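You operate a simulated robot arm through the tools that you are given. There is no shell and no other tool. Be economical: measure what you need, move in short steps, check, and stop when the job is done.

The job below is to be done with a simulated robot arm. You get a single attempt, and the scene is never put back.

Task
Dispense 15 ml into the DOSE tube at the fill seat.
Fine: set the stroke stop, swing the outlet over the tube, then back over the waste pot. Set down upright: tube. Where these are worked on the way, their far stop is far enough and under half their travel is too little: outlet.

The check looks at the end state, three seconds after you hand in, the way a careful person would. Anything else that was tipped, shoved, dropped, spilled or broken makes it a failure.

Robot
A 6-joint arm with a two-finger parallel gripper, fixed in place. Base frame: the origin is at the foot of the arm, x ahead of it, y to its left, z up; the work surface is at about z = 74. Readings come in cm, rad, newtons and seconds.
With the tool pointing down near the work surface it reaches from about 30 to 70 cm from the base axis. Its first joint turns from -2.897 to 2.897 rad. Payload 4.1 kg.
The tool frame sits at the grasp point between the pads (the TCP): z along the fingers, y along the line on which they close. The tips reach 2.3 cm beyond it. The gripper opens to 9.4 cm. The fingers are 3.8 cm wide and 1 cm thick; the gripper's body (5.4 by 9.6 cm) begins 3.9 cm behind the TCP.
Orientation is that of the tool frame in the base frame, as a unit quaternion [x, y, z, w]. With the fingers straight down and closing along the base's y, the tool's x points along the base's -x, its y along +y and its z along -z.

Tools
- The arm moves only by the tool servo_tool. Its argument "targets" is a list that holds one entry, the list of rows, each a list of 7 numbers: the shift along the tool's x, y, z in units of 40 mm (1.0 is 40 mm), then the turn, a rotation vector about the tool's x, y, z in units of 6 degrees (1.0 is 6 degrees), then the closure, from 0 (fully open) to 1 (shut). In form: [[[x, y, z, ax, ay, az, gripper], ...]]. A call has 1 to 20 rows; each row shifts and turns the commanded pose from where the row before left it, along the tool's axes as they then stand. A call with a number of a shift or a turn outside -1 to 1 is refused whole. Rows are played at 5 a second. More than 5 cm and 0.15 rad between two rows, or a gripper value outside its range, and nothing of the call is played. Where a pose cannot be reached the arm comes as near as it can. A force on the tool above 40 N (or 10 N above the force at the start of the call, whichever is more), or a blocked arm, ends the call early, and 0.2 s more pass. Each finger travels about 4.5 cm/s and halts on what it meets, pressing with about 40 N; the grip force reading is that of the motor and also rises with nothing between the fingers. The clock runs only during rows and for 0.2 s after the last one: add rows that do not move to give the fingers time. It gives the time, the measured TCP pose, the force on the tool (base axes), the opening and the grip force at its end, in the units of the frame above (readings bear some noise), with the torque about the TCP (base axes, N m) and any sound that the robot's microphone picked up.
- Cameras (640 x 400 px; columns grow to the right, rows downward): "scene" is fixed at [4.88, -50.07, 148.28]; the picture's right is [0.52, -0.85, 0.00], its down [-0.61, -0.38, -0.70] and it looks along [0.59, 0.36, -0.72] (base axes); focal length 214 px, centre (320, 200). "wrist" rides on the gripper at [8.6, 1.6, -7.4] in the tool frame; the picture's right is [-0.18, 0.98, 0.00], its down [-0.58, -0.11, -0.81] and it looks along [-0.79, -0.15, 0.59] (tool axes); focal length 243 px, centre (320, 200). There is no depth. A picture from a camera that has moved, and an enlarged one, comes with that camera's place and axes in the base frame and with its lens.
- grab_frame(camera): a new picture of that camera. It takes no simulated time.
- slide_trunk(by): slides the trunk up (or, below 0, down) by that many cm; the arm rides with it, the base frame stays. It gives what a move gives, with no picture.
- close_up(camera, box): a new picture of the part [left, top, right, bottom] of that camera's present view, enlarged. It takes no simulated time.
- sign_off(): hands the job in; it is judged then, once.

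Go step by step. Nothing tells you positions but the pictures and the camera data: compare them with the known pose of the tool, close in by small moves and look again before you grip or let go. The budget is 120 turns and 64 pictures, counting those below and the enlarged ones. Unless the task says otherwise, let go and move clear before handing in, and close with one line.

The tools are called after "Call:" by a JSON object that holds its "fn" and its "kwargs". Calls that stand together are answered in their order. servo_tool: Moves the arm, as the interface text tells. Its arguments: {"type":"object","properties":{"targets":{"type":"array","items":{"type":"array","items":{"type":"array","items":{"type":"number"}}}}},"required":["targets"]} The other tools are called the same way: slide_trunk (by) slides the trunk up or down; grab_frame (camera) takes a picture; close_up (camera, box) takes an enlarged picture of a part of a camera's view; sign_off () hands the job in.

At the start:

```text
t: 0.0
tool_pos: [37.78, -4.43, 133.97]
ee_rot: [0.0, 1.0, 0.0, 0.0]
ft_force: [-0.3, 0.2, 0.0]
wrist_torque: [0.0, 0.01, 0.0]
finger_gap: 9.41
finger_force: 0.0
trunk travel left (down, up): [-52.5, 6.5]
```

scene: 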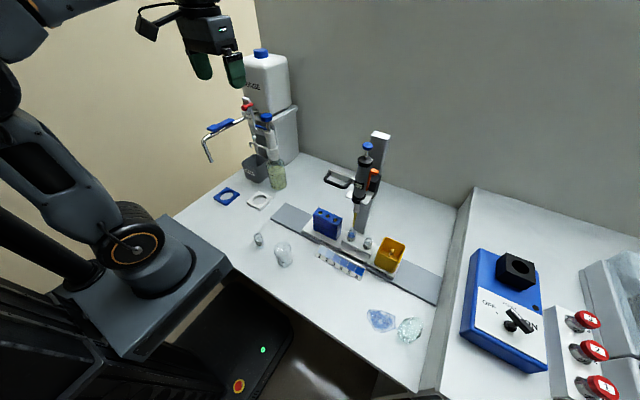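
wrist: 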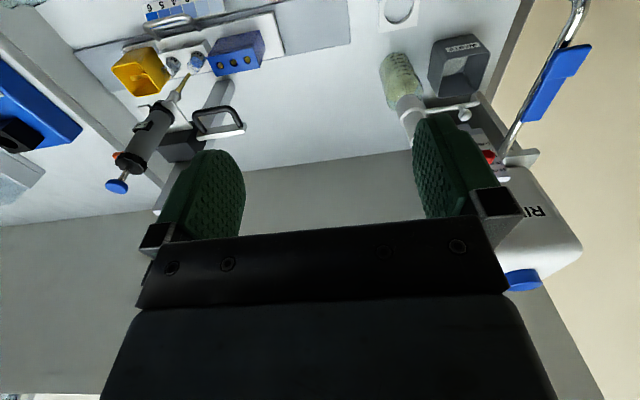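

I see a bench with a reagent bottle and dispenser at the far left, a pipetting stand in the middle, and other equipment to the right. I'll enlarge the relevant parts first.

Call:
{"fn": "close_up", "kwargs": {"camera": "scene", "box": [190, 40, 310, 220]}}

Call:
{"fn": "close_up", "kwargs": {"camera": "scene", "box": [240, 120, 440, 300]}}

Call:
{"fn": "close_up", "kwargs": {"camera": "wrist", "box": [370, 0, 600, 300]}}

Call:
{"fn": "close_up", "kwargs": {"camera": "scene", "box": [440, 220, 640, 400]}}

```text
2.22 times, centred on (250, 130) of scene
camera zoom: at [4.88, -50.07, 148.28], right [0.52, -0.85, 0.0], down [-0.61, -0.38, -0.7], along [0.59, 0.36, -0.72], focal length 477 px, centre (476, 356)
```

zoom: 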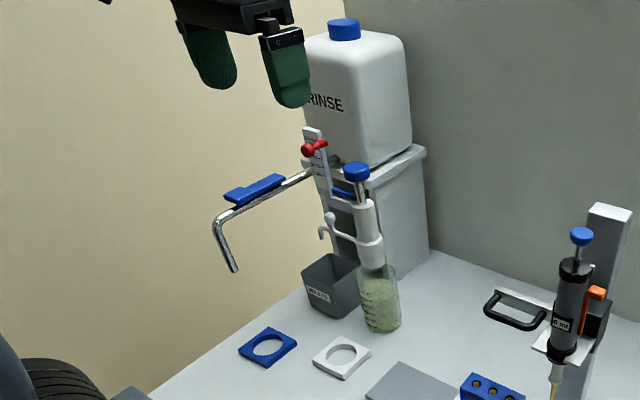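

```text
2.22 times, centred on (340, 210) of scene
camera zoom: at [4.88, -50.07, 148.28], right [0.52, -0.85, 0.0], down [-0.61, -0.38, -0.7], along [0.59, 0.36, -0.72], focal length 477 px, centre (276, 178)
```

zoom: 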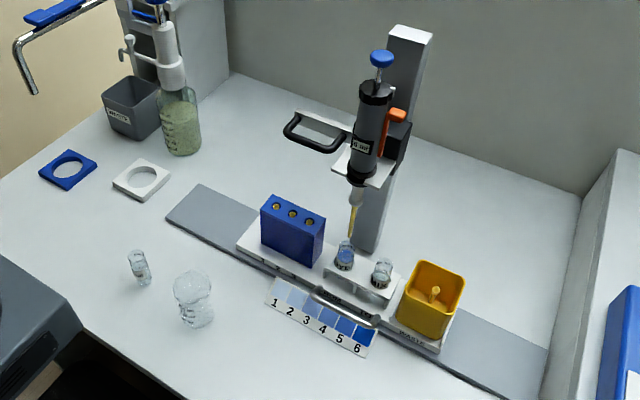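

```text
1.33 times, centred on (485, 150) of wrist
camera zoom: at [29.09, -2.78, 141.51], right [0.18, 0.98, 0.0], down [0.58, -0.11, 0.81], along [0.79, -0.15, -0.59], focal length 324 px, centre (100, 267)
```

zoom: 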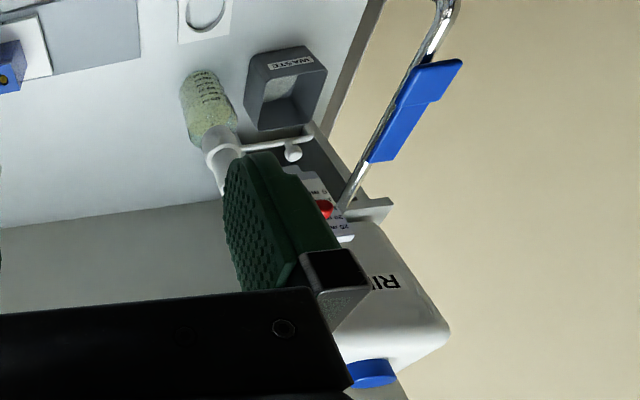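

```text
2.22 times, centred on (540, 310) of scene
camera zoom: at [4.88, -50.07, 148.28], right [0.52, -0.85, 0.0], down [-0.61, -0.38, -0.7], along [0.59, 0.36, -0.72], focal length 477 px, centre (-169, -44)
```

zoom: 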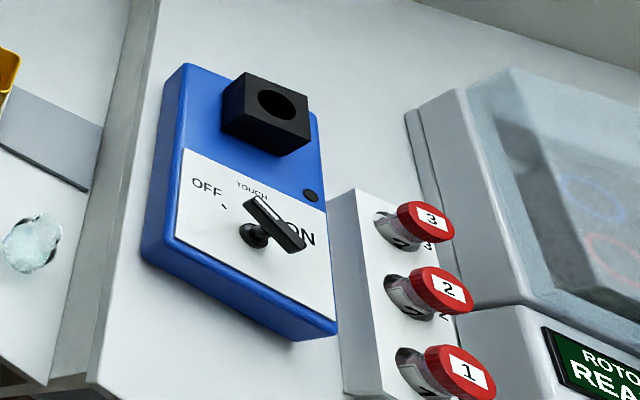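

The bottle-top dispenser (green bottle) seems to stand near (62, 9) with the waste pot and the rings next to it. I'll move the wrist camera over for a closer look.

Call:
{"fn": "servo_tool", "kwargs": {"targets": [[[-1, 0, 0, 0, 0, 0, 0], [-1, 0, 0, 0, 0, 0, 0], [-0.5, 0.5, 0, 0, 0, 0, 0], [0, 0, 0, 0, 0, 0, 0]]]}}

Call:
{"fn": "grab_frame", "kwargs": {"camera": "wrist"}}

Call:
{"fn": "close_up", "kwargs": {"camera": "scene", "box": [200, 80, 310, 210]}}

Call:
{"fn": "close_up", "kwargs": {"camera": "scene", "box": [230, 210, 310, 280]}}

```text
t: 1.0
tool_pos: [47.74, -2.46, 134.09]
ee_rot: [-0.001, 1.0, 0.0, 0.0]
ft_force: [-0.4, 0.5, -0.5]
wrist_torque: [0.02, 0.04, 0.01]
finger_gap: 9.42
finger_force: 0.0
trunk travel left (down, up): [-52.5, 6.5]
```

```text
57 pictures are left
camera wrist: at [39.06, -0.73, 141.54], right [0.18, 0.98, 0.0], down [0.58, -0.11, 0.81], along [0.79, -0.15, -0.59], focal length 243 px, centre (320, 200)
```

wrist: 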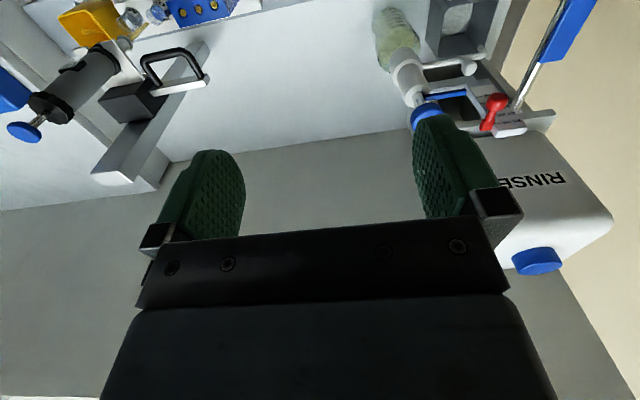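

```text
3.08 times, centred on (255, 145) of scene
camera zoom: at [4.88, -50.07, 148.28], right [0.52, -0.85, 0.0], down [-0.61, -0.38, -0.7], along [0.59, 0.36, -0.72], focal length 660 px, centre (520, 369)
```

zoom: 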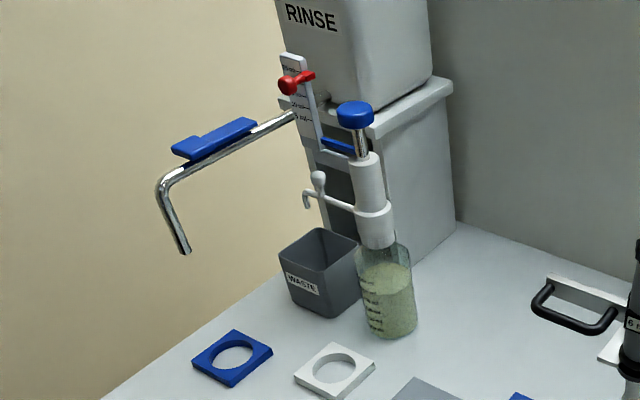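

```text
5.71 times, centred on (270, 245) of scene
camera zoom: at [4.88, -50.07, 148.28], right [0.52, -0.85, 0.0], down [-0.61, -0.38, -0.7], along [0.59, 0.36, -0.72], focal length 1226 px, centre (606, -57)
```

zoom: 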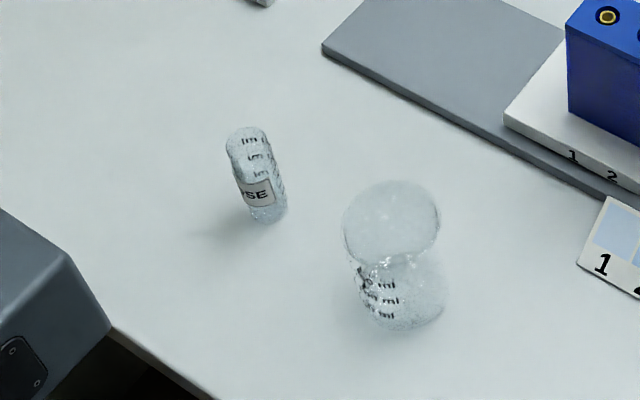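

The dispenser has a blue plunger knob, a scale with a red stop screw, and a white swinging outlet. A tube labelled "..SE" lies near (33, -4). I'll drop lower for a better view of the dispenser.

Call:
{"fn": "servo_tool", "kwargs": {"targets": [[[0.9, 0.5, 1, 0, 0, 0, 0], [0, 0.5, 1, 0, 0, 0, 0], [0, 0.5, 1, 0, 0, 0, 0], [0, 0.5, 1, 0, 0, 0, 0], [0, 0, 1, 0, 0, 0, 0], [0, 0, 0, 0, 0, 0, 0]]]}}

Call:
{"fn": "grab_frame", "kwargs": {"camera": "wrist"}}

```text
refused: row 1 steps farther than a row can; nothing moved
```

```text
54 pictures are left
camera wrist: at [39.06, -0.73, 141.54], right [0.18, 0.98, 0.0], down [0.58, -0.11, 0.81], along [0.79, -0.15, -0.59], focal length 243 px, centre (320, 200)
```

wrist: 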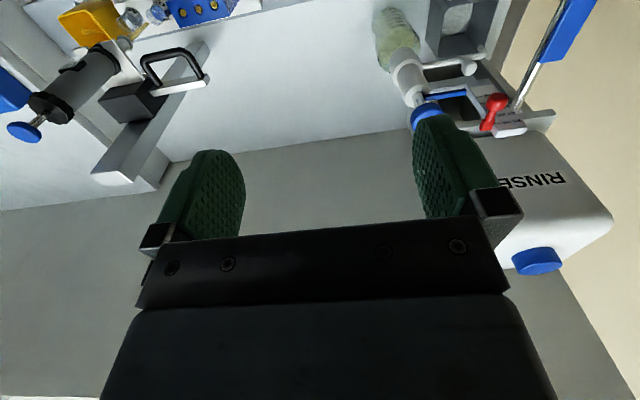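

The row was too long, so I'm splitting it.

Call:
{"fn": "servo_tool", "kwargs": {"targets": [[[0.9, 0, 0, 0, 0, 0, 0], [0, 0.5, 1, 0, 0, 0, 0], [0, 0.5, 1, 0, 0, 0, 0], [0, 0.5, 1, 0, 0, 0, 0], [0, 0.5, 1, 0, 0, 0, 0], [0, 0, 1, 0, 0, 0, 0], [0, 0, 0, 0, 0, 0, 0]]]}}

Call:
{"fn": "grab_frame", "kwargs": {"camera": "wrist"}}

```text
t: 2.6
tool_pos: [44.17, 5.61, 114.07]
ee_rot: [0.0, 1.0, 0.0, 0.0]
ft_force: [0.4, -0.5, -0.4]
wrist_torque: [-0.02, 0.0, -0.03]
finger_gap: 9.4
finger_force: 0.1
trunk travel left (down, up): [-52.5, 6.5]
```

```text
53 pictures are left
camera wrist: at [35.53, 7.23, 121.55], right [0.18, 0.98, 0.0], down [0.58, -0.11, 0.81], along [0.79, -0.15, -0.59], focal length 243 px, centre (320, 200)
```

wrist: 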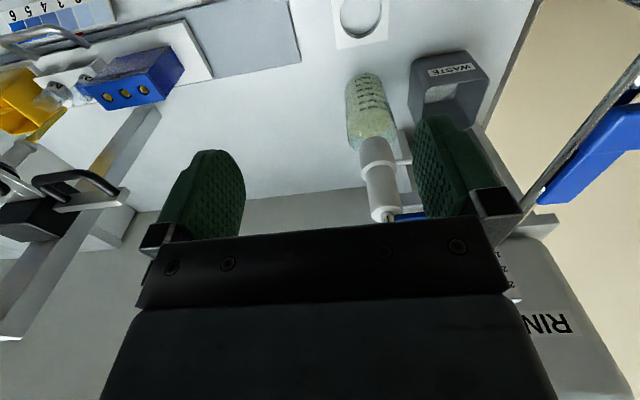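

Estimated positions: dispenser axis (64, 11), knob top z≈110, red stop (60.7, 17, 114), white seat ring (50.6, 11.7), tube (31.5, -7). I'll turn the wrist to read the tube's label.

Call:
{"fn": "servo_tool", "kwargs": {"targets": [[[0.8, -0.7, 0, 0, 0, 1, 0], [0, 0, 0, 0, 0, 1, 0], [0, 0, 0, 0, 0, 1, 0], [0, 0, 0, 0, 0, 1, 0], [0, 0, 0, 0, 0, 1, 0], [0, 0, 0, 0, 0, 1, 0], [0, 0, 0, 0, 0, 1, 0], [0, 0, 0, 0, 0, 1, 0], [0, 0, 0, 0, 0, 1, 0], [0, 0, 0, 0, 0, 1, 0], [0, 0, 0, 0, 0, 1, 0], [0, 0, 0, 0, 0, 1, 0], [0, 0, 0, 0, 0, 1, 0], [0, 0, 0, 0, 0, 1, 0], [0, 0, 0, 0, 0, 1, 0], [-0.7, -0.8, 0.5, 0, 0, 0, 0], [0, 0, 1, 0, 0, 0, 0], [0, 0, 0, 0, 0, 0, 0]]]}}

Call:
{"fn": "grab_frame", "kwargs": {"camera": "wrist"}}

```text
t: 6.4
tool_pos: [37.86, 0.1, 108.2]
ee_rot: [0.707, 0.707, 0.0, 0.0]
ft_force: [0.3, -0.4, 0.0]
wrist_torque: [0.04, -0.04, 0.0]
finger_gap: 9.4
finger_force: 0.0
trunk travel left (down, up): [-52.5, 6.5]
```

```text
52 pictures are left
camera wrist: at [39.49, 8.81, 115.64], right [0.98, -0.18, 0.0], down [-0.11, -0.58, 0.81], along [-0.15, -0.79, -0.59], focal length 243 px, centre (320, 200)
```

wrist: 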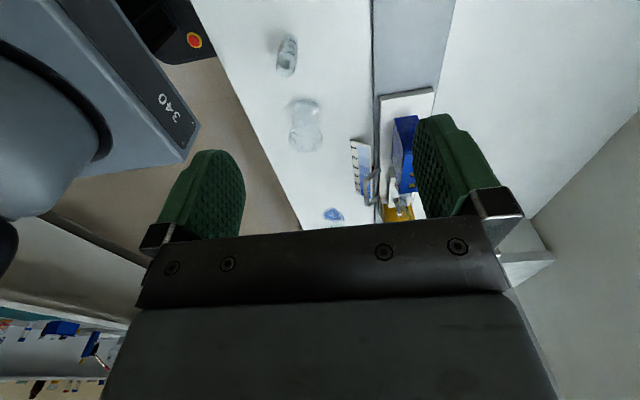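

Call:
{"fn": "close_up", "kwargs": {"camera": "wrist", "box": [255, 20, 345, 160]}}

Call:
{"fn": "close_up", "kwargs": {"camera": "scene", "box": [225, 85, 305, 165]}}

Call:
{"fn": "close_up", "kwargs": {"camera": "scene", "box": [335, 215, 385, 260]}}

```text
2.86 times, centred on (300, 90) of wrist
camera zoom: at [39.49, 8.81, 115.64], right [0.98, -0.18, 0.0], down [-0.11, -0.58, 0.81], along [-0.15, -0.79, -0.59], focal length 693 px, centre (377, 514)
```

zoom: 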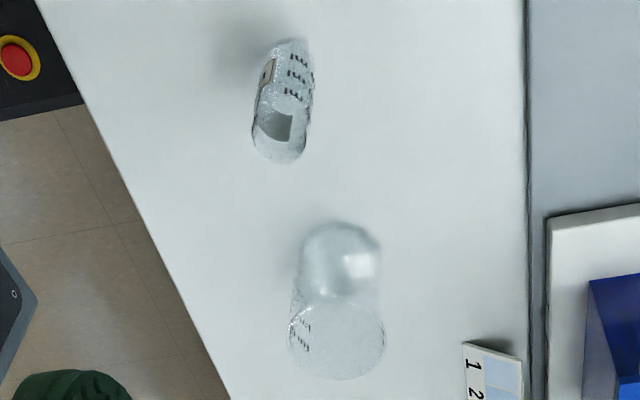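

```text
5.00 times, centred on (265, 125) of scene
camera zoom: at [4.88, -50.07, 148.28], right [0.52, -0.85, 0.0], down [-0.61, -0.38, -0.7], along [0.59, 0.36, -0.72], focal length 1072 px, centre (595, 575)
```

zoom: 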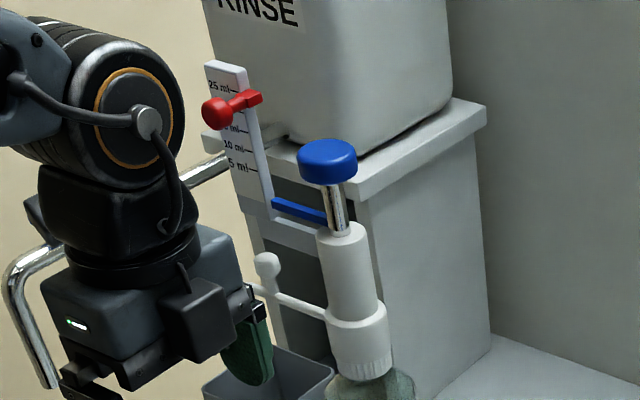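

```text
8.89 times, centred on (360, 238) of scene
camera zoom: at [4.88, -50.07, 148.28], right [0.52, -0.85, 0.0], down [-0.61, -0.38, -0.7], along [0.59, 0.36, -0.72], focal length 1906 px, centre (-36, -133)
```

zoom: 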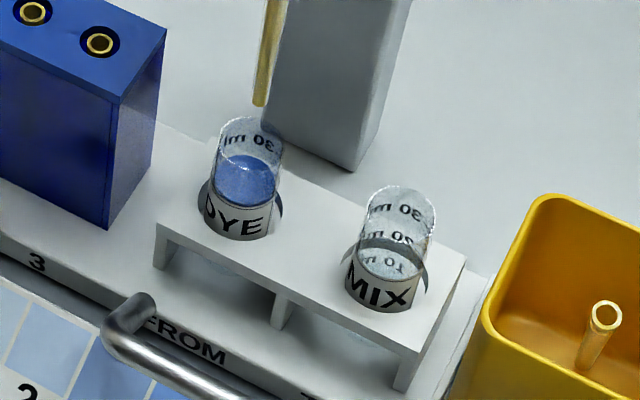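

The tube at about (31.8, -6.2), ~9–10 cm tall, carries the DOSE label. The other station (DYE/MIX) is unrelated. I'll go above the tube and check alignment.

Call:
{"fn": "servo_tool", "kwargs": {"targets": [[[-0.8, -0.75, 0, 0, 0, 0, 0], [-0.775, -0.775, 0, 0, 0, 0, 0], [0, 0, 1, 0, 0, 0, 0], [0, 0, 1, 0, 0, 0, 0], [0, 0, 1, 0, 0, 0, 0], [0, 0, 0, 0, 0, 0, 0]]]}}

Call:
{"fn": "grab_frame", "kwargs": {"camera": "wrist"}}

Call:
{"fn": "close_up", "kwargs": {"camera": "scene", "box": [210, 180, 310, 280]}}

```text
t: 7.8
tool_pos: [31.56, -6.29, 95.95]
ee_rot: [0.707, 0.707, 0.0, 0.0]
ft_force: [0.7, -0.2, 0.1]
wrist_torque: [-0.02, 0.0, -0.01]
finger_gap: 9.43
finger_force: 0.1
trunk travel left (down, up): [-52.5, 6.5]
```

```text
48 pictures are left
camera wrist: at [33.22, 2.4, 103.38], right [0.98, -0.18, 0.0], down [-0.11, -0.58, 0.81], along [-0.15, -0.79, -0.59], focal length 243 px, centre (320, 200)
```

wrist: 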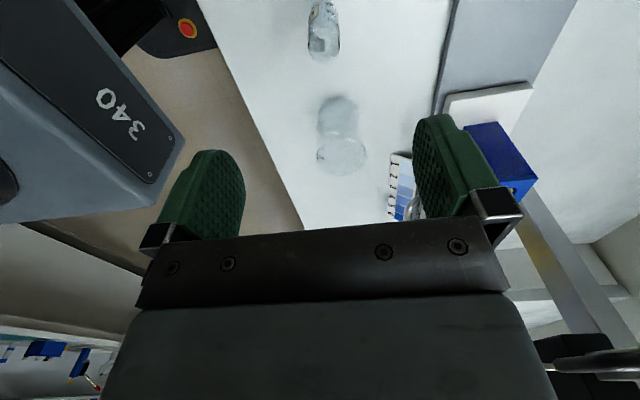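

```text
4.00 times, centred on (260, 230) of scene
camera zoom: at [4.88, -50.07, 148.28], right [0.52, -0.85, 0.0], down [-0.61, -0.38, -0.7], along [0.59, 0.36, -0.72], focal length 858 px, centre (560, 80)
```

zoom: 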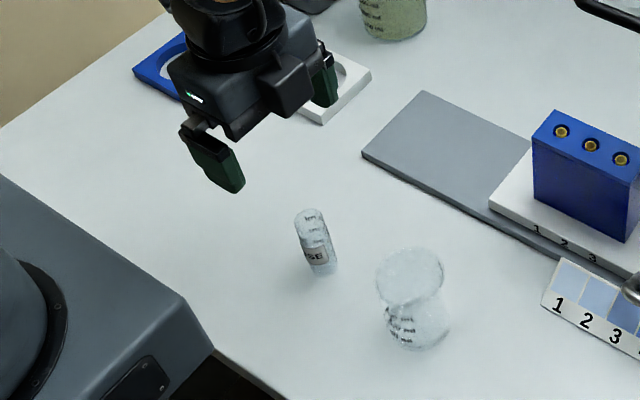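

Tube axis ≈ (31.9, -5.8), rim at z≈83.4. I'll lower so the pads are around it, keeping the palm just clear of the rim.

Call:
{"fn": "servo_tool", "kwargs": {"targets": [[[0.11, 0.08, 0, 0, 0, 0, 0], [0, 0, 1, 0, 0, 0, 0], [0, 0, 1, 0, 0, 0, 0], [0, 0, 1, 0, 0, 0, 0], [0, 0, 0.62, 0, 0, 0, 0], [0, 0, 0, 0, 0, 0, 0]]]}}

Call:
{"fn": "grab_frame", "kwargs": {"camera": "wrist"}}

Call:
{"fn": "close_up", "kwargs": {"camera": "scene", "box": [210, 180, 310, 280]}}

```text
t: 9.2
tool_pos: [31.89, -5.89, 81.67]
ee_rot: [0.707, 0.707, -0.001, 0.001]
ft_force: [-0.8, 0.2, 0.2]
wrist_torque: [0.02, -0.02, -0.02]
finger_gap: 9.4
finger_force: 0.0
trunk travel left (down, up): [-52.5, 6.5]
```

```text
46 pictures are left
camera wrist: at [33.53, 2.84, 89.09], right [0.98, -0.18, 0.0], down [-0.11, -0.58, 0.81], along [-0.15, -0.79, -0.59], focal length 243 px, centre (320, 200)
```

wrist: 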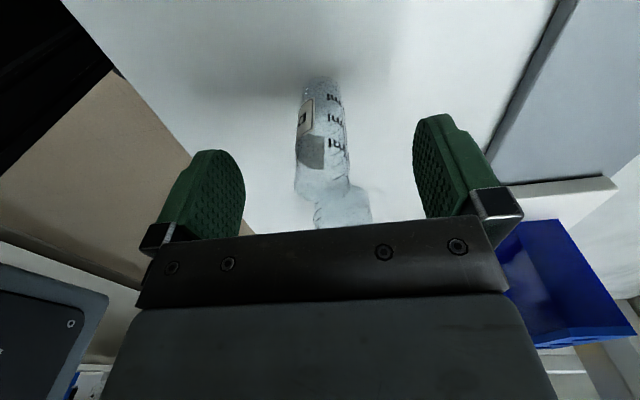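

```text
4.00 times, centred on (260, 230) of scene
camera zoom: at [4.88, -50.07, 148.28], right [0.52, -0.85, 0.0], down [-0.61, -0.38, -0.7], along [0.59, 0.36, -0.72], focal length 858 px, centre (560, 80)
```

zoom: 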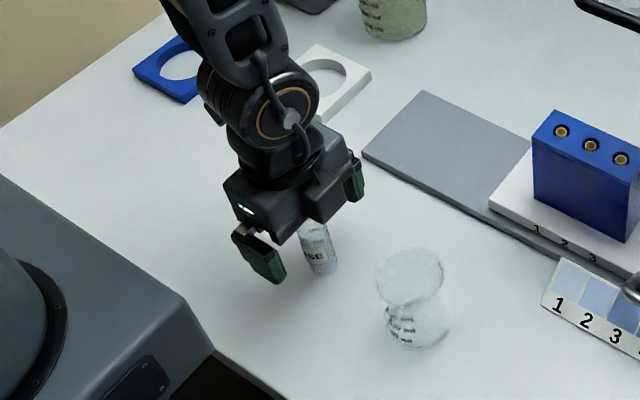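

The tube sits centered between the fingers. I'll lower slightly more and close.

Call:
{"fn": "servo_tool", "kwargs": {"targets": [[[0, 0, 0.32, 0, 0, 0, 0], [0, 0, 0, 0, 0, 0, 0.3], [0, 0, 0, 0, 0, 0, 0.6], [0, 0, 0, 0, 0, 0, 1], [0, 0, 0, 0, 0, 0, 1], [0, 0, 0, 0, 0, 0, 1], [0, 0, 0, 0, 0, 0, 1], [0, 0, 0, 0, 0, 0, 1]]]}}

Call:
{"fn": "grab_frame", "kwargs": {"camera": "wrist"}}

```text
t: 11.0
tool_pos: [31.93, -5.78, 80.45]
ee_rot: [0.707, 0.707, 0.0, 0.0]
ft_force: [-0.8, 0.0, 0.5]
wrist_torque: [0.02, 0.02, -0.03]
finger_gap: 2.6
finger_force: 39.7
trunk travel left (down, up): [-52.5, 6.5]
```

```text
44 pictures are left
camera wrist: at [33.53, 2.86, 87.87], right [0.98, -0.18, 0.0], down [-0.11, -0.58, 0.81], along [-0.15, -0.79, -0.59], focal length 243 px, centre (320, 200)
```

wrist: 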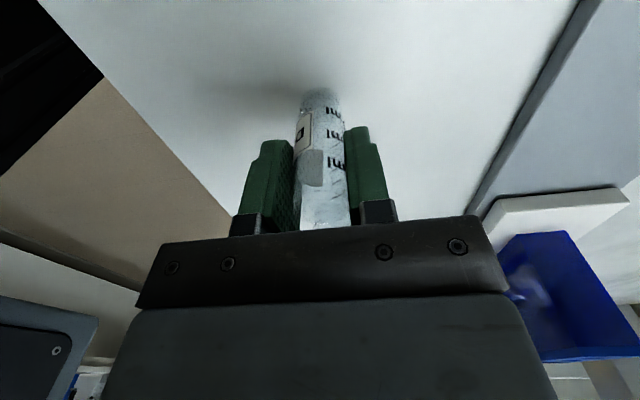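

Tube is gripped (gap 2.6). I'll lift, turn the wrist back, and carry it over to the white seat.

Call:
{"fn": "servo_tool", "kwargs": {"targets": [[[0, 0, -0.7, 0, 0, 0, 1], [0, 0, -0.7, 0, 0, 0, 1], [0, 0, -0.3, 0, 0, -1, 1], [0, 0, 0, 0, 0, -1, 1], [0, 0, 0, 0, 0, -1, 1], [0, 0, 0, 0, 0, -1, 1], [0, 0, 0, 0, 0, -1, 1], [0, 0, 0, 0, 0, -1, 1], [0, 0, 0, 0, 0, -1, 1], [0, 0, 0, 0, 0, -1, 1], [0, 0, 0, 0, 0, -1, 1], [0, 0, 0, 0, 0, -1, 1], [0, 0, 0, 0, 0, -1, 1], [0, 0, 0, 0, 0, -1, 1], [0, 0, 0, 0, 0, -1, 1], [0, 0, 0, 0, 0, -1, 1], [0, 0, 0, 0, 0, -1, 1], [0, 0, 0, 0, 0, 0, 1]]]}}

Call:
{"fn": "servo_tool", "kwargs": {"targets": [[[-0.7, 0.6, 0, 0, 0, 0, 1], [-0.7, 0.7, 0, 0, 0, 0, 1], [-0.7, 0.7, 0, 0, 0, 0, 1], [-0.7, 0.7, 0, 0, 0, 0, 1], [-0.7, 0.7, 0, 0, 0, 0, 1], [-0.7, 0.7, 0, 0, 0, 0, 1], [0, 0, 0, 0, 0, 0, 1]]]}}

Call:
{"fn": "grab_frame", "kwargs": {"camera": "wrist"}}

Call:
{"fn": "close_up", "kwargs": {"camera": "scene", "box": [200, 100, 320, 220]}}

```text
t: 14.8
tool_pos: [31.91, -5.84, 87.11]
ee_rot: [-0.001, 1.0, 0.001, -0.001]
ft_force: [0.1, -0.2, -0.4]
wrist_torque: [-0.02, 0.03, -0.03]
finger_gap: 2.63
finger_force: 39.9
trunk travel left (down, up): [-52.5, 6.5]
```

```text
t: 16.4
tool_pos: [48.61, 10.39, 87.21]
ee_rot: [0.0, 1.0, 0.0, 0.0]
ft_force: [0.4, -0.4, -0.2]
wrist_torque: [0.0, -0.02, 0.0]
finger_gap: 2.64
finger_force: 40.2
trunk travel left (down, up): [-52.5, 6.5]
```

```text
43 pictures are left
camera wrist: at [39.96, 12.0, 94.62], right [0.18, 0.98, 0.0], down [0.58, -0.11, 0.81], along [0.79, -0.15, -0.59], focal length 243 px, centre (320, 200)
```

wrist: 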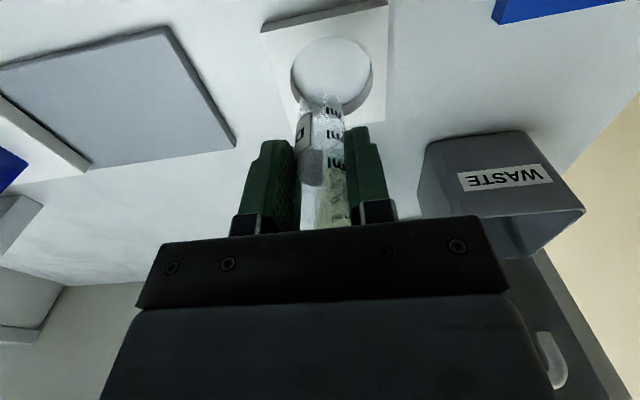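

```text
3.33 times, centred on (260, 160) of scene
camera zoom: at [4.88, -50.07, 148.28], right [0.52, -0.85, 0.0], down [-0.61, -0.38, -0.7], along [0.59, 0.36, -0.72], focal length 715 px, centre (520, 333)
```

zoom: 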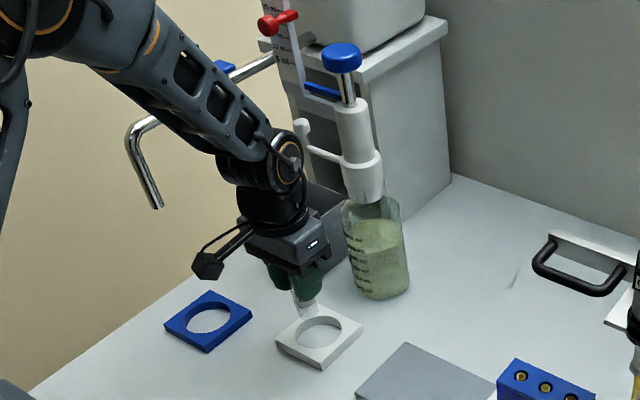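

The seat's hole is centred near (49.5, 10.8). I'll move over it and lower most of the way, then look.

Call:
{"fn": "servo_tool", "kwargs": {"targets": [[[-0.35, 0.13, 0, 0, 0, 0, 1], [0, 0, 0.7, 0, 0, 0, 1], [0, 0, 0.5, 0, 0, 0, 1], [0, 0, 0, 0, 0, 0, 1]]]}}

Call:
{"fn": "grab_frame", "kwargs": {"camera": "wrist"}}

Call:
{"fn": "close_up", "kwargs": {"camera": "scene", "box": [220, 160, 300, 220]}}

```text
t: 17.4
tool_pos: [50.04, 10.98, 82.42]
ee_rot: [0.0, 1.0, 0.0, 0.0]
ft_force: [-0.2, 0.4, -0.2]
wrist_torque: [-0.01, -0.02, -0.04]
finger_gap: 2.63
finger_force: 40.6
trunk travel left (down, up): [-52.5, 6.5]
```

```text
41 pictures are left
camera wrist: at [41.5, 12.59, 89.81], right [0.18, 0.98, 0.0], down [0.58, -0.11, 0.81], along [0.79, -0.15, -0.59], focal length 243 px, centre (320, 200)
```

wrist: 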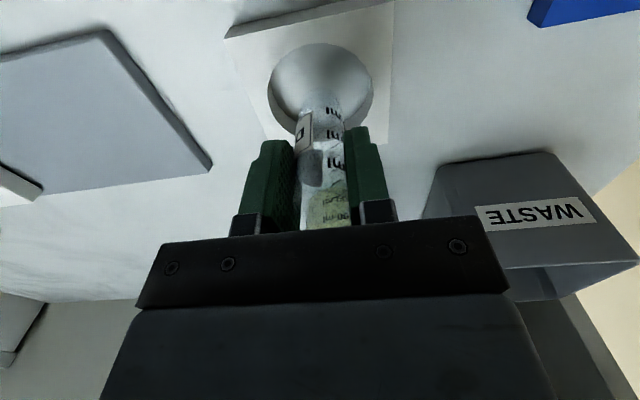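

```text
6.67 times, centred on (260, 190) of scene
camera zoom: at [4.88, -50.07, 148.28], right [0.52, -0.85, 0.0], down [-0.61, -0.38, -0.7], along [0.59, 0.36, -0.72], focal length 1430 px, centre (720, 267)
```

zoom: 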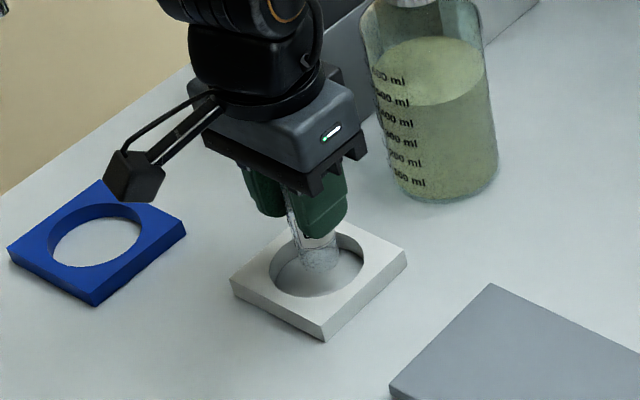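

The tube is centred above the hole. I'll lower it gently onto the floor of the seat.

Call:
{"fn": "servo_tool", "kwargs": {"targets": [[[0, 0, 0.25, 0, 0, 0, 1], [0, 0, 0.12, 0, 0, 0, 1], [0, 0, 0.06, 0, 0, 0, 1], [0, 0, 0.03, 0, 0, 0, 1], [0, 0, 0, 0, 0, 0, 1]]]}}

```text
t: 18.6
tool_pos: [50.24, 11.02, 80.56]
ee_rot: [0.001, 1.0, 0.0, 0.0]
ft_force: [0.4, 0.2, 0.0]
wrist_torque: [0.01, 0.0, 0.0]
finger_gap: 2.64
finger_force: 39.7
trunk travel left (down, up): [-52.5, 6.5]
```

Call:
{"fn": "servo_tool", "kwargs": {"targets": [[[0, 0, 0.025, 0, 0, 0, 1], [0, 0, 0.02, 0, 0, 0, 1], [0, 0, 0, 0, 0, 0, 1]]]}}

Call:
{"fn": "close_up", "kwargs": {"camera": "scene", "box": [240, 170, 290, 215]}}

```text
t: 19.4
tool_pos: [50.18, 11.0, 80.4]
ee_rot: [-0.001, 1.0, 0.001, 0.0]
ft_force: [-2.6, -2.4, 13.6]
wrist_torque: [-0.13, 0.08, -0.01]
finger_gap: 2.62
finger_force: 39.6
trunk travel left (down, up): [-52.5, 6.5]
```

```text
8.89 times, centred on (265, 192) of scene
camera zoom: at [4.88, -50.07, 148.28], right [0.52, -0.85, 0.0], down [-0.61, -0.38, -0.7], along [0.59, 0.36, -0.72], focal length 1906 px, centre (809, 267)
```

zoom: 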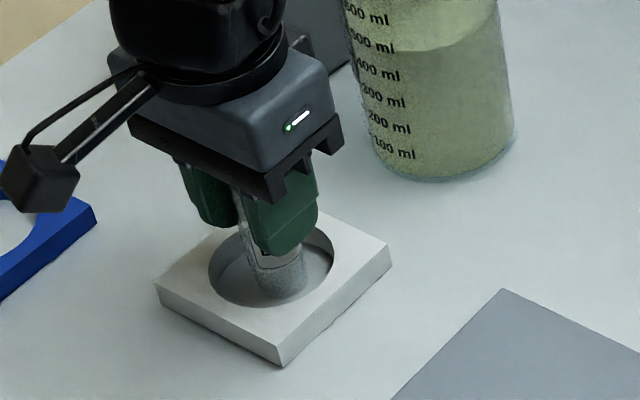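

It has touched the floor. I'll relieve the pressure slightly, open, and rise clear.

Call:
{"fn": "servo_tool", "kwargs": {"targets": [[[0, 0, -0.02, 0, 0, 0, 1], [0, 0, 0, 0, 0, 0, 0.8], [0, 0, 0, 0, 0, 0, 0.6], [0, 0, 0, 0, 0, 0, 0.4], [0, 0, 0, 0, 0, 0, 0.2], [0, 0, 0, 0, 0, 0, 0.2], [0, 0, -0.8, 0, 0, 0, 0.2], [0, 0, -0.8, 0, 0, 0, 0.2], [0.5, 0, -0.8, 0, 0, 0, 0.2], [1, 0, -0.5, 0, 0, 0, 0.2], [0, 0, -0.8, 0, 0, 0, 0], [0, 0, -0.8, 0, 0, 0, 0], [0, 0, -0.8, 0, 0, 0, 0], [0, 0, 0, 0, 0, 0, 0]]]}}

Call:
{"fn": "grab_frame", "kwargs": {"camera": "wrist"}}

Call:
{"fn": "close_up", "kwargs": {"camera": "scene", "box": [230, 80, 310, 220]}}

```text
t: 22.4
tool_pos: [44.21, 11.08, 101.54]
ee_rot: [-0.001, 1.0, 0.0, 0.0]
ft_force: [-0.1, 0.1, 0.4]
wrist_torque: [-0.02, 0.0, -0.01]
finger_gap: 9.38
finger_force: 0.2
trunk travel left (down, up): [-52.5, 6.5]
```

```text
38 pictures are left
camera wrist: at [35.51, 12.73, 108.99], right [0.18, 0.98, 0.0], down [0.58, -0.11, 0.81], along [0.79, -0.15, -0.59], focal length 243 px, centre (320, 200)
```

wrist: 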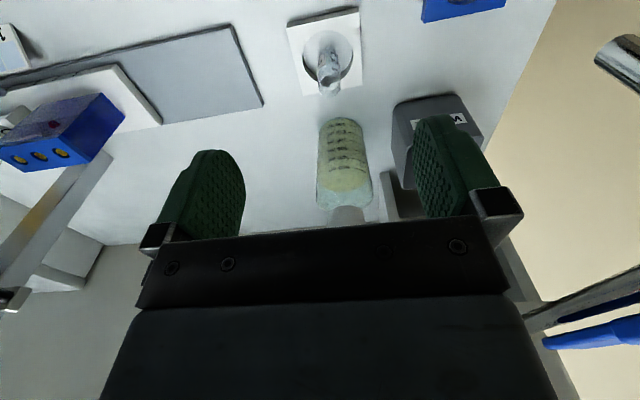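

```text
2.86 times, centred on (270, 150) of scene
camera zoom: at [4.88, -50.07, 148.28], right [0.52, -0.85, 0.0], down [-0.61, -0.38, -0.7], along [0.59, 0.36, -0.72], focal length 613 px, centre (463, 343)
```

zoom: 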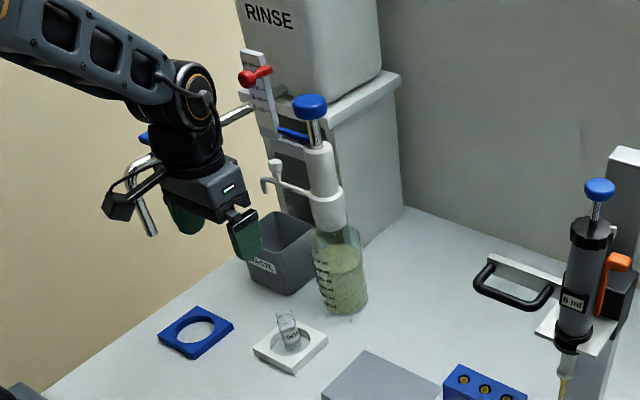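

The tube stands upright in the seat. Next I'll raise the arm to read the stroke scale from close by.

Call:
{"fn": "servo_tool", "kwargs": {"targets": [[[0, 0, -1, 0, 0, 0, 0], [0, 0, -1, 0, 0, 0, 0], [0, 0, -1, 0, 0, 0, 0], [0, 0, -1, 0, 0, 0, 0], [0, 0, -1, 0, 0, 0, 0], [0, 0, -1, 0, 0, 0, 0], [0, 0, -0.6, 0, 0, 0, 0], [0, 0, 0, 0, 0, 0, 0]]]}}

Call:
{"fn": "close_up", "kwargs": {"camera": "wrist", "box": [240, 60, 440, 240]}}

Call:
{"fn": "close_up", "kwargs": {"camera": "scene", "box": [240, 90, 290, 140]}}

```text
t: 24.2
tool_pos: [44.16, 11.07, 127.96]
ee_rot: [0.0, 1.0, 0.0, 0.0]
ft_force: [-0.4, 0.2, 0.3]
wrist_torque: [0.02, 0.02, 0.0]
finger_gap: 9.42
finger_force: 0.0
trunk travel left (down, up): [-52.5, 6.5]
```

```text
2.22 times, centred on (340, 150) of wrist
camera zoom: at [35.41, 12.66, 135.52], right [0.18, 0.98, 0.0], down [0.58, -0.11, 0.81], along [0.79, -0.15, -0.59], focal length 539 px, centre (276, 311)
```

zoom: 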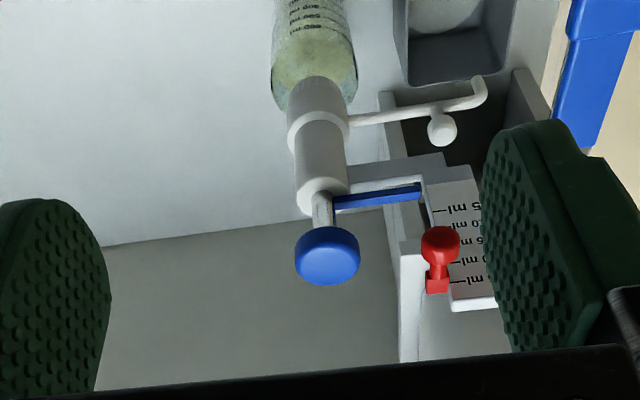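

```text
8.00 times, centred on (265, 115) of scene
camera zoom: at [4.88, -50.07, 148.28], right [0.52, -0.85, 0.0], down [-0.61, -0.38, -0.7], along [0.59, 0.36, -0.72], focal length 1716 px, centre (760, 880)
```

zoom: 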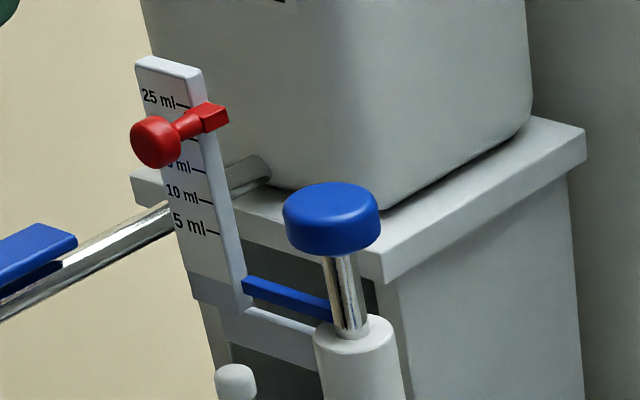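

The scale is clear now: 25 at z≈114.2, 5 at ≈107.7 (≈1.6 cm per 5 ml), with the stop near 24–25 and its ball at (59.3, 17.2, 114.2). I'll move above the ball with the fingers half open.

Call:
{"fn": "servo_tool", "kwargs": {"targets": [[[-0.9, 0.4, 0, 0, 0, 0, 0.3], [-0.9, 0.4, 0, 0, 0, 0, 0.45], [-0.9, 0.4, 0, 0, 0, 0, 0.45], [-0.95, 0.33, 0, 0, 0, 0, 0.45], [0, 0, 0.9, 0, 0, 0, 0.45], [0, 0, 0, 0, 0, 0, 0.45]]]}}

Call:
{"fn": "grab_frame", "kwargs": {"camera": "wrist"}}

Call:
{"fn": "close_up", "kwargs": {"camera": "scene", "box": [230, 70, 310, 140]}}

```text
t: 25.6
tool_pos: [58.01, 16.87, 123.82]
ee_rot: [0.0, 1.0, -0.001, 0.001]
ft_force: [-1.0, 0.2, 0.0]
wrist_torque: [0.03, 0.01, 0.02]
finger_gap: 5.16
finger_force: 0.0
out of reach, approached as far as the arm can: row 4
trunk travel left (down, up): [-52.5, 6.5]
```

```text
34 pictures are left
camera wrist: at [49.29, 18.47, 131.28], right [0.18, 0.98, 0.0], down [0.58, -0.11, 0.81], along [0.79, -0.15, -0.59], focal length 243 px, centre (320, 200)
```

wrist: 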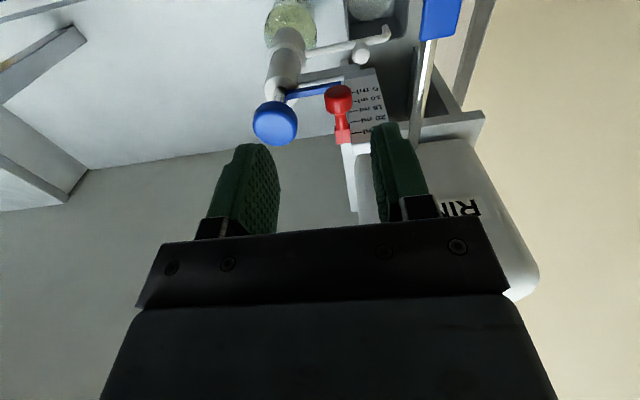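

```text
5.71 times, centred on (270, 105) of scene
camera zoom: at [4.88, -50.07, 148.28], right [0.52, -0.85, 0.0], down [-0.61, -0.38, -0.7], along [0.59, 0.36, -0.72], focal length 1226 px, centre (606, 743)
```

zoom: 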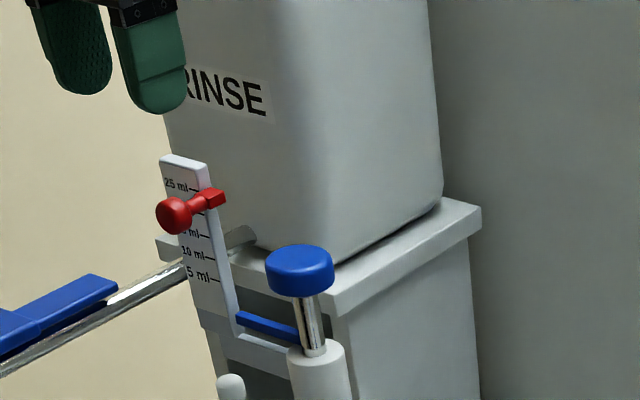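

Ball seems at (59.4, 17.6). I'll lower to straddle it, trying to gain the last centimetre in x.

Call:
{"fn": "servo_tool", "kwargs": {"targets": [[[0, 0.18, 1, 0, 0, 0, 0.45], [-0.2, 0, 0.6, 0, 0, 0, 0.45], [0, 0, 0, 0, 0, 0, 0.45]]]}}

Call:
{"fn": "grab_frame", "kwargs": {"camera": "wrist"}}

Call:
{"fn": "close_up", "kwargs": {"camera": "scene", "box": [230, 70, 310, 140]}}

```text
t: 26.4
tool_pos: [59.14, 17.71, 117.51]
ee_rot: [0.0, 1.0, 0.0, 0.0]
ft_force: [0.7, 0.3, -0.9]
wrist_torque: [0.0, 0.03, 0.02]
finger_gap: 5.17
finger_force: 0.0
trunk travel left (down, up): [-52.5, 6.5]
```

```text
32 pictures are left
camera wrist: at [50.38, 19.34, 124.92], right [0.18, 0.98, 0.0], down [0.58, -0.11, 0.81], along [0.79, -0.15, -0.59], focal length 243 px, centre (320, 200)
```

wrist: 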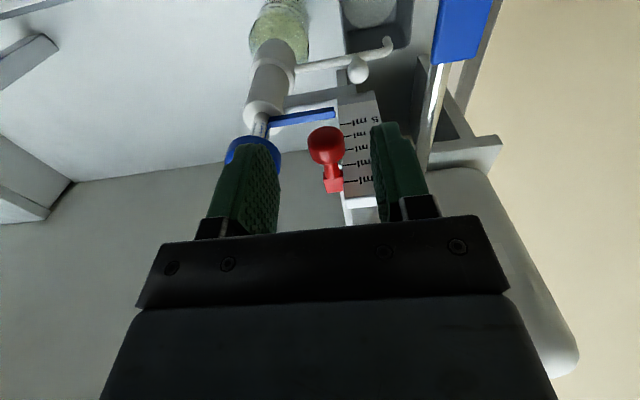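

```text
5.71 times, centred on (270, 105) of scene
camera zoom: at [4.88, -50.07, 148.28], right [0.52, -0.85, 0.0], down [-0.61, -0.38, -0.7], along [0.59, 0.36, -0.72], focal length 1226 px, centre (606, 743)
```

zoom: 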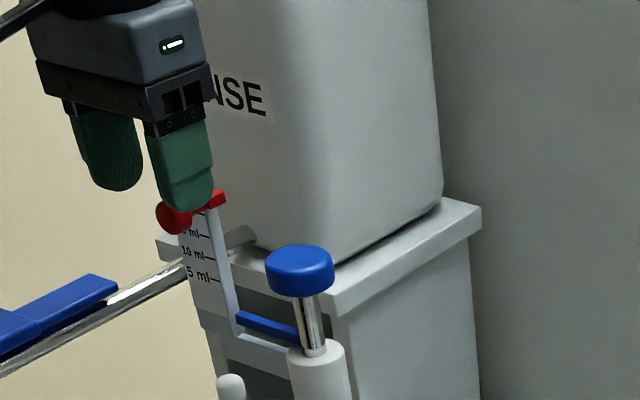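

The ball is centred between the fingers. I'll lower 1.9 cm and close on it.

Call:
{"fn": "servo_tool", "kwargs": {"targets": [[[-0.05, 0.04, 0.48, 0, 0, 0, 0.45], [0, 0, 0, 0, 0, 0, 0.6], [0, 0, 0, 0, 0, 0, 0.75], [0, 0, 0, 0, 0, 0, 0.9], [0, 0, 0, 0, 0, 0, 0.9], [0, 0, 0, 0, 0, 0, 0.9]]]}}

Call:
{"fn": "grab_frame", "kwargs": {"camera": "wrist"}}

```text
t: 27.8
tool_pos: [59.19, 17.87, 115.52]
ee_rot: [0.0, 1.0, 0.0, 0.0]
ft_force: [0.3, 3.1, -0.7]
wrist_torque: [0.09, -0.12, 0.05]
finger_gap: 2.11
finger_force: 44.8
trunk travel left (down, up): [-52.5, 6.5]
```

```text
30 pictures are left
camera wrist: at [50.45, 19.53, 122.99], right [0.18, 0.98, 0.0], down [0.58, -0.11, 0.81], along [0.79, -0.15, -0.59], focal length 243 px, centre (320, 200)
```

wrist: 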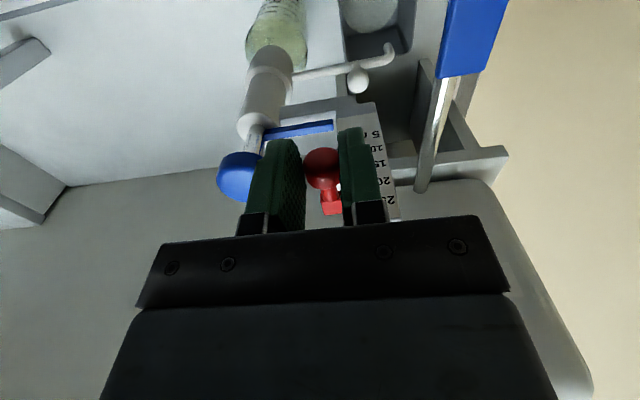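

Gripped at 2.1 cm. I'll slide the stop down about 1 cm and check the force.

Call:
{"fn": "servo_tool", "kwargs": {"targets": [[[0, 0, 0.1, 0, 0, 0, 0.9], [0, 0, 0.1, 0, 0, 0, 0.9], [0, 0, 0.1, 0, 0, 0, 0.9], [0, 0, 0, 0, 0, 0, 0.9]]]}}

Call:
{"fn": "close_up", "kwargs": {"camera": "wrist", "box": [230, 90, 430, 230]}}

```text
t: 28.8
tool_pos: [59.1, 17.86, 114.37]
ee_rot: [0.0, 1.0, -0.001, 0.0]
ft_force: [-0.9, 4.3, -0.5]
wrist_torque: [0.07, -0.04, 0.1]
finger_gap: 2.13
finger_force: 45.1
trunk travel left (down, up): [-52.5, 6.5]
```

```text
2.86 times, centred on (330, 160) of wrist
camera zoom: at [50.44, 19.53, 121.72], right [0.18, 0.98, 0.0], down [0.58, -0.11, 0.81], along [0.79, -0.15, -0.59], focal length 693 px, centre (291, 314)
```

zoom: 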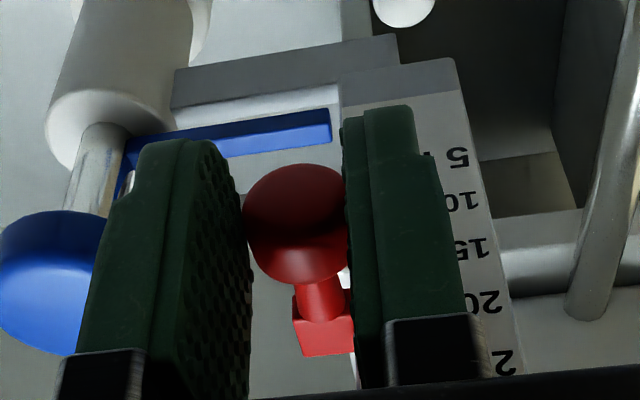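

The stop slides easily with almost no force; its centre now reads about 21.5 ml. I'll slide it down another 2 cm toward 15.

Call:
{"fn": "servo_tool", "kwargs": {"targets": [[[0, 0, 0.15, 0, 0, 0, 0.9], [0, 0, 0.15, 0, 0, 0, 0.9], [0, 0, 0.15, 0, 0, 0, 0.9], [0, 0, 0.06, 0, 0, 0, 0.9], [0, 0, 0, 0, 0, 0, 0.9]]]}}

Call:
{"fn": "close_up", "kwargs": {"camera": "wrist", "box": [230, 90, 430, 230]}}

```text
t: 30.0
tool_pos: [59.12, 17.94, 112.18]
ee_rot: [0.0, 1.0, 0.0, 0.0]
ft_force: [3.2, 6.2, 2.7]
wrist_torque: [0.16, -0.08, 0.12]
finger_gap: 2.12
finger_force: 45.1
trunk travel left (down, up): [-52.5, 6.5]
```

```text
2.86 times, centred on (330, 160) of wrist
camera zoom: at [50.44, 19.53, 119.62], right [0.18, 0.98, 0.0], down [0.58, -0.11, 0.81], along [0.79, -0.15, -0.59], focal length 693 px, centre (291, 314)
```

zoom: 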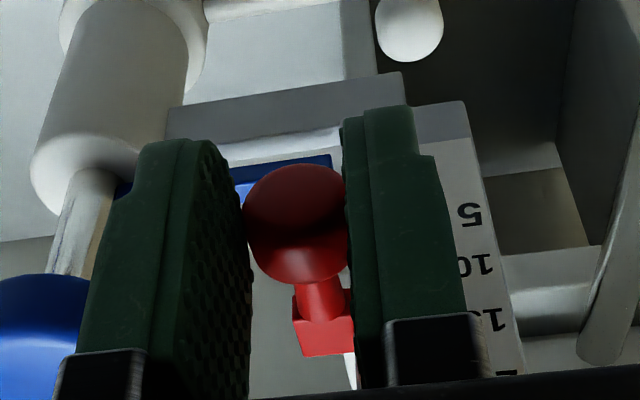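

The stop's centre now reads about 15. I'll release, back off upward and check the scale.

Call:
{"fn": "servo_tool", "kwargs": {"targets": [[[0, 0, 0, 0, 0, 0, 0.75], [0, 0, 0, 0, 0, 0, 0.6], [0, 0, 0, 0, 0, 0, 0.45], [0, 0, 0, 0, 0, 0, 0.45], [0, 0, -0.5, 0, 0, 0, 0.45], [0.25, 0, -1, 0, 0, 0, 0.45], [0.5, 0, -1, 0, 0, 0, 0.3], [1, 0, 0, 0, 0, 0, 0.3], [0, 0, 0, 0, 0, 0, 0.3]]]}}

Call:
{"fn": "close_up", "kwargs": {"camera": "wrist", "box": [260, 70, 420, 190]}}

Call:
{"fn": "close_up", "kwargs": {"camera": "scene", "box": [240, 90, 290, 140]}}

```text
t: 32.0
tool_pos: [52.06, 18.03, 122.36]
ee_rot: [0.0, 1.0, 0.001, 0.0]
ft_force: [0.6, 0.5, 0.2]
wrist_torque: [0.02, -0.01, 0.02]
finger_gap: 6.59
finger_force: 0.0
trunk travel left (down, up): [-52.5, 6.5]
```

```text
3.33 times, centred on (340, 130) of wrist
camera zoom: at [43.42, 19.7, 129.79], right [0.18, 0.98, 0.0], down [0.58, -0.11, 0.81], along [0.79, -0.15, -0.59], focal length 809 px, centre (253, 433)
```

zoom: 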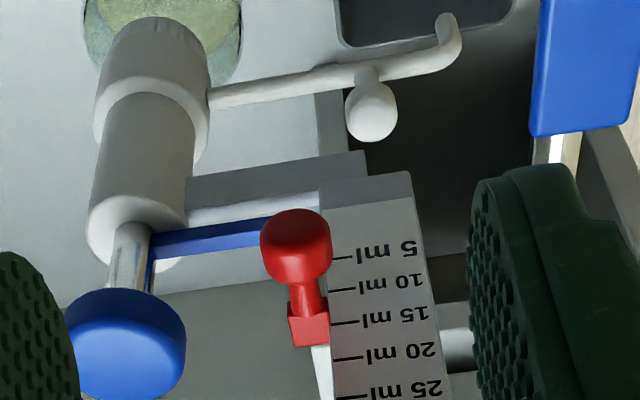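

```text
8.00 times, centred on (265, 115) of scene
camera zoom: at [4.88, -50.07, 148.28], right [0.52, -0.85, 0.0], down [-0.61, -0.38, -0.7], along [0.59, 0.36, -0.72], focal length 1716 px, centre (760, 880)
```

zoom: 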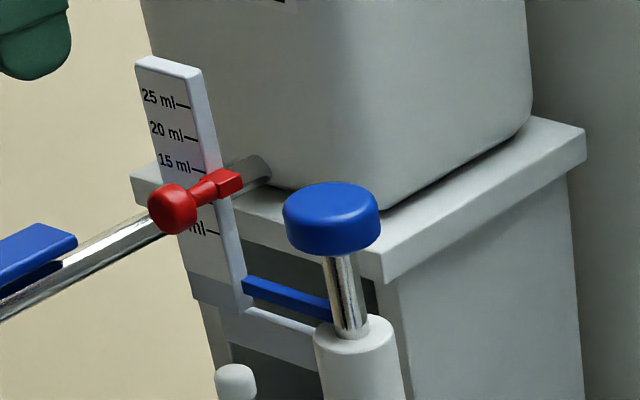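

The stop has moved 10 ml worth of scale, to ≈15. The knob is at (63.5, 11, z≈110.5), so I'll raise the trunk to gain reach and then go above it.

Call:
{"fn": "slide_trunk", "kwargs": {"by": 6.4}}

Call:
{"fn": "servo_tool", "kwargs": {"targets": [[[0, -0.9, 0.5, 0, 0, 0, 0.3], [-0.9, -0.85, 0, 0, 0, 0, 0.3], [-0.95, 0, 0.5, 0, 0, 0, 0.3], [-1, 0, 0.8, 0, 0, 0, 0.3], [0, 0, 0.6, 0, 0, 0, 0.3], [0, 0, 0, 0, 0, 0, 0.3]]]}}

Call:
{"fn": "grab_frame", "kwargs": {"camera": "wrist"}}

Call:
{"fn": "close_up", "kwargs": {"camera": "scene", "box": [230, 70, 310, 140]}}

```text
t: 33.0
tool_pos: [51.94, 18.05, 128.74]
ee_rot: [0.0, 1.0, 0.0, 0.0]
ft_force: [-0.4, 0.6, 0.2]
wrist_torque: [0.0, 0.01, 0.01]
finger_gap: 6.6
finger_force: 0.1
trunk travel left (down, up): [-58.9, 0.1]
```

```text
refused: row 4 steps farther than a row can; nothing moved
```

```text
25 pictures are left
camera wrist: at [43.45, 19.71, 136.19], right [0.18, 0.98, 0.0], down [0.58, -0.11, 0.81], along [0.79, -0.15, -0.59], focal length 243 px, centre (320, 200)
```

wrist: 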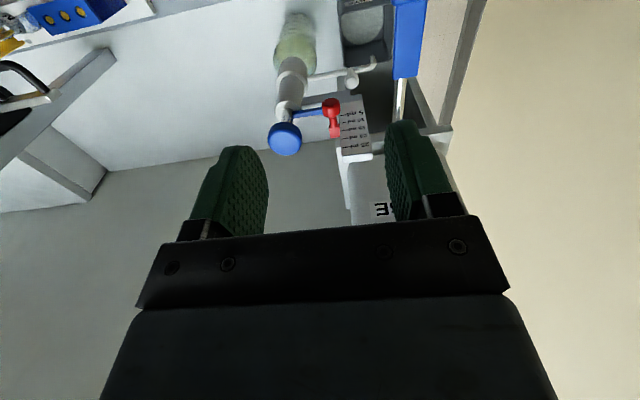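

```text
5.71 times, centred on (270, 105) of scene
camera zoom: at [4.88, -50.07, 148.28], right [0.52, -0.85, 0.0], down [-0.61, -0.38, -0.7], along [0.59, 0.36, -0.72], focal length 1226 px, centre (606, 743)
```

zoom: 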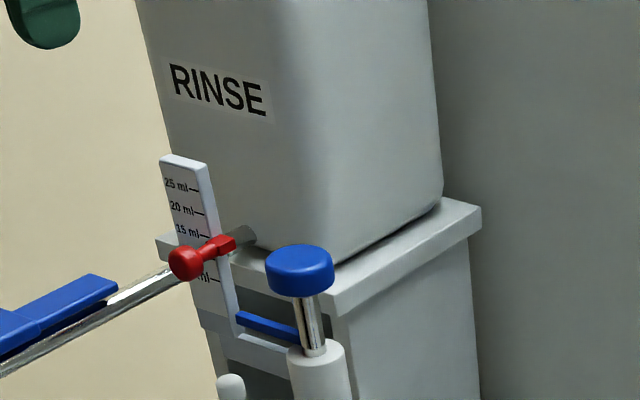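

Replaying the move in shorter rows.

Call:
{"fn": "servo_tool", "kwargs": {"targets": [[[0, -0.88, 0.6, 0, 0, 0, 0.3], [0, -0.88, 0.6, 0, 0, 0, 0.3], [-0.9, 0, 0.6, 0, 0, 0, 0.3], [-0.9, 0, 0.6, 0, 0, 0, 0.3], [-1, 0, 0.4, 0, 0, 0, 0.3], [-0.09, 0, 0.2, 0, 0, 0, 0.3], [0, 0, 0, 0, 0, 0, 0.3]]]}}

Call:
{"fn": "grab_frame", "kwargs": {"camera": "wrist"}}

Call:
{"fn": "close_up", "kwargs": {"camera": "scene", "box": [230, 70, 310, 140]}}

```text
t: 34.6
tool_pos: [63.72, 10.98, 116.68]
ee_rot: [0.0, 1.0, 0.0, 0.0]
ft_force: [0.5, -0.7, 0.7]
wrist_torque: [0.02, 0.0, -0.02]
finger_gap: 6.59
finger_force: 0.0
trunk travel left (down, up): [-58.9, 0.1]
```

```text
23 pictures are left
camera wrist: at [55.06, 12.59, 124.06], right [0.18, 0.98, 0.0], down [0.58, -0.11, 0.81], along [0.79, -0.15, -0.59], focal length 243 px, centre (320, 200)
```

wrist: 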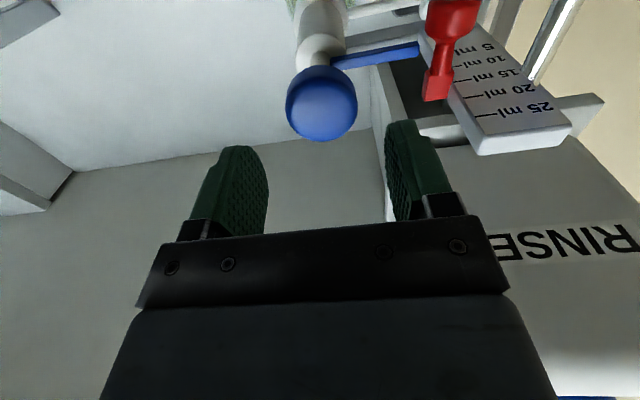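

```text
5.71 times, centred on (270, 105) of scene
camera zoom: at [4.88, -50.07, 148.28], right [0.52, -0.85, 0.0], down [-0.61, -0.38, -0.7], along [0.59, 0.36, -0.72], focal length 1226 px, centre (606, 743)
```

zoom: 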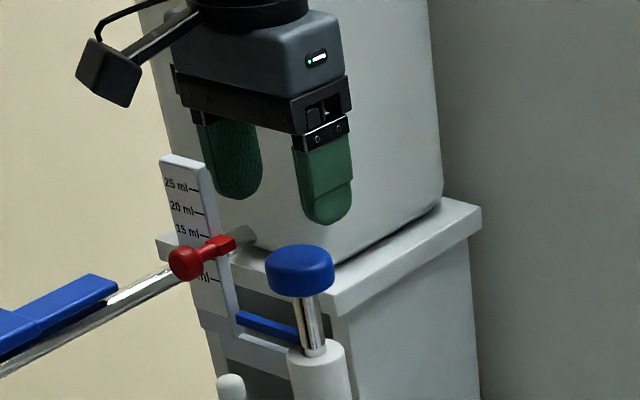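

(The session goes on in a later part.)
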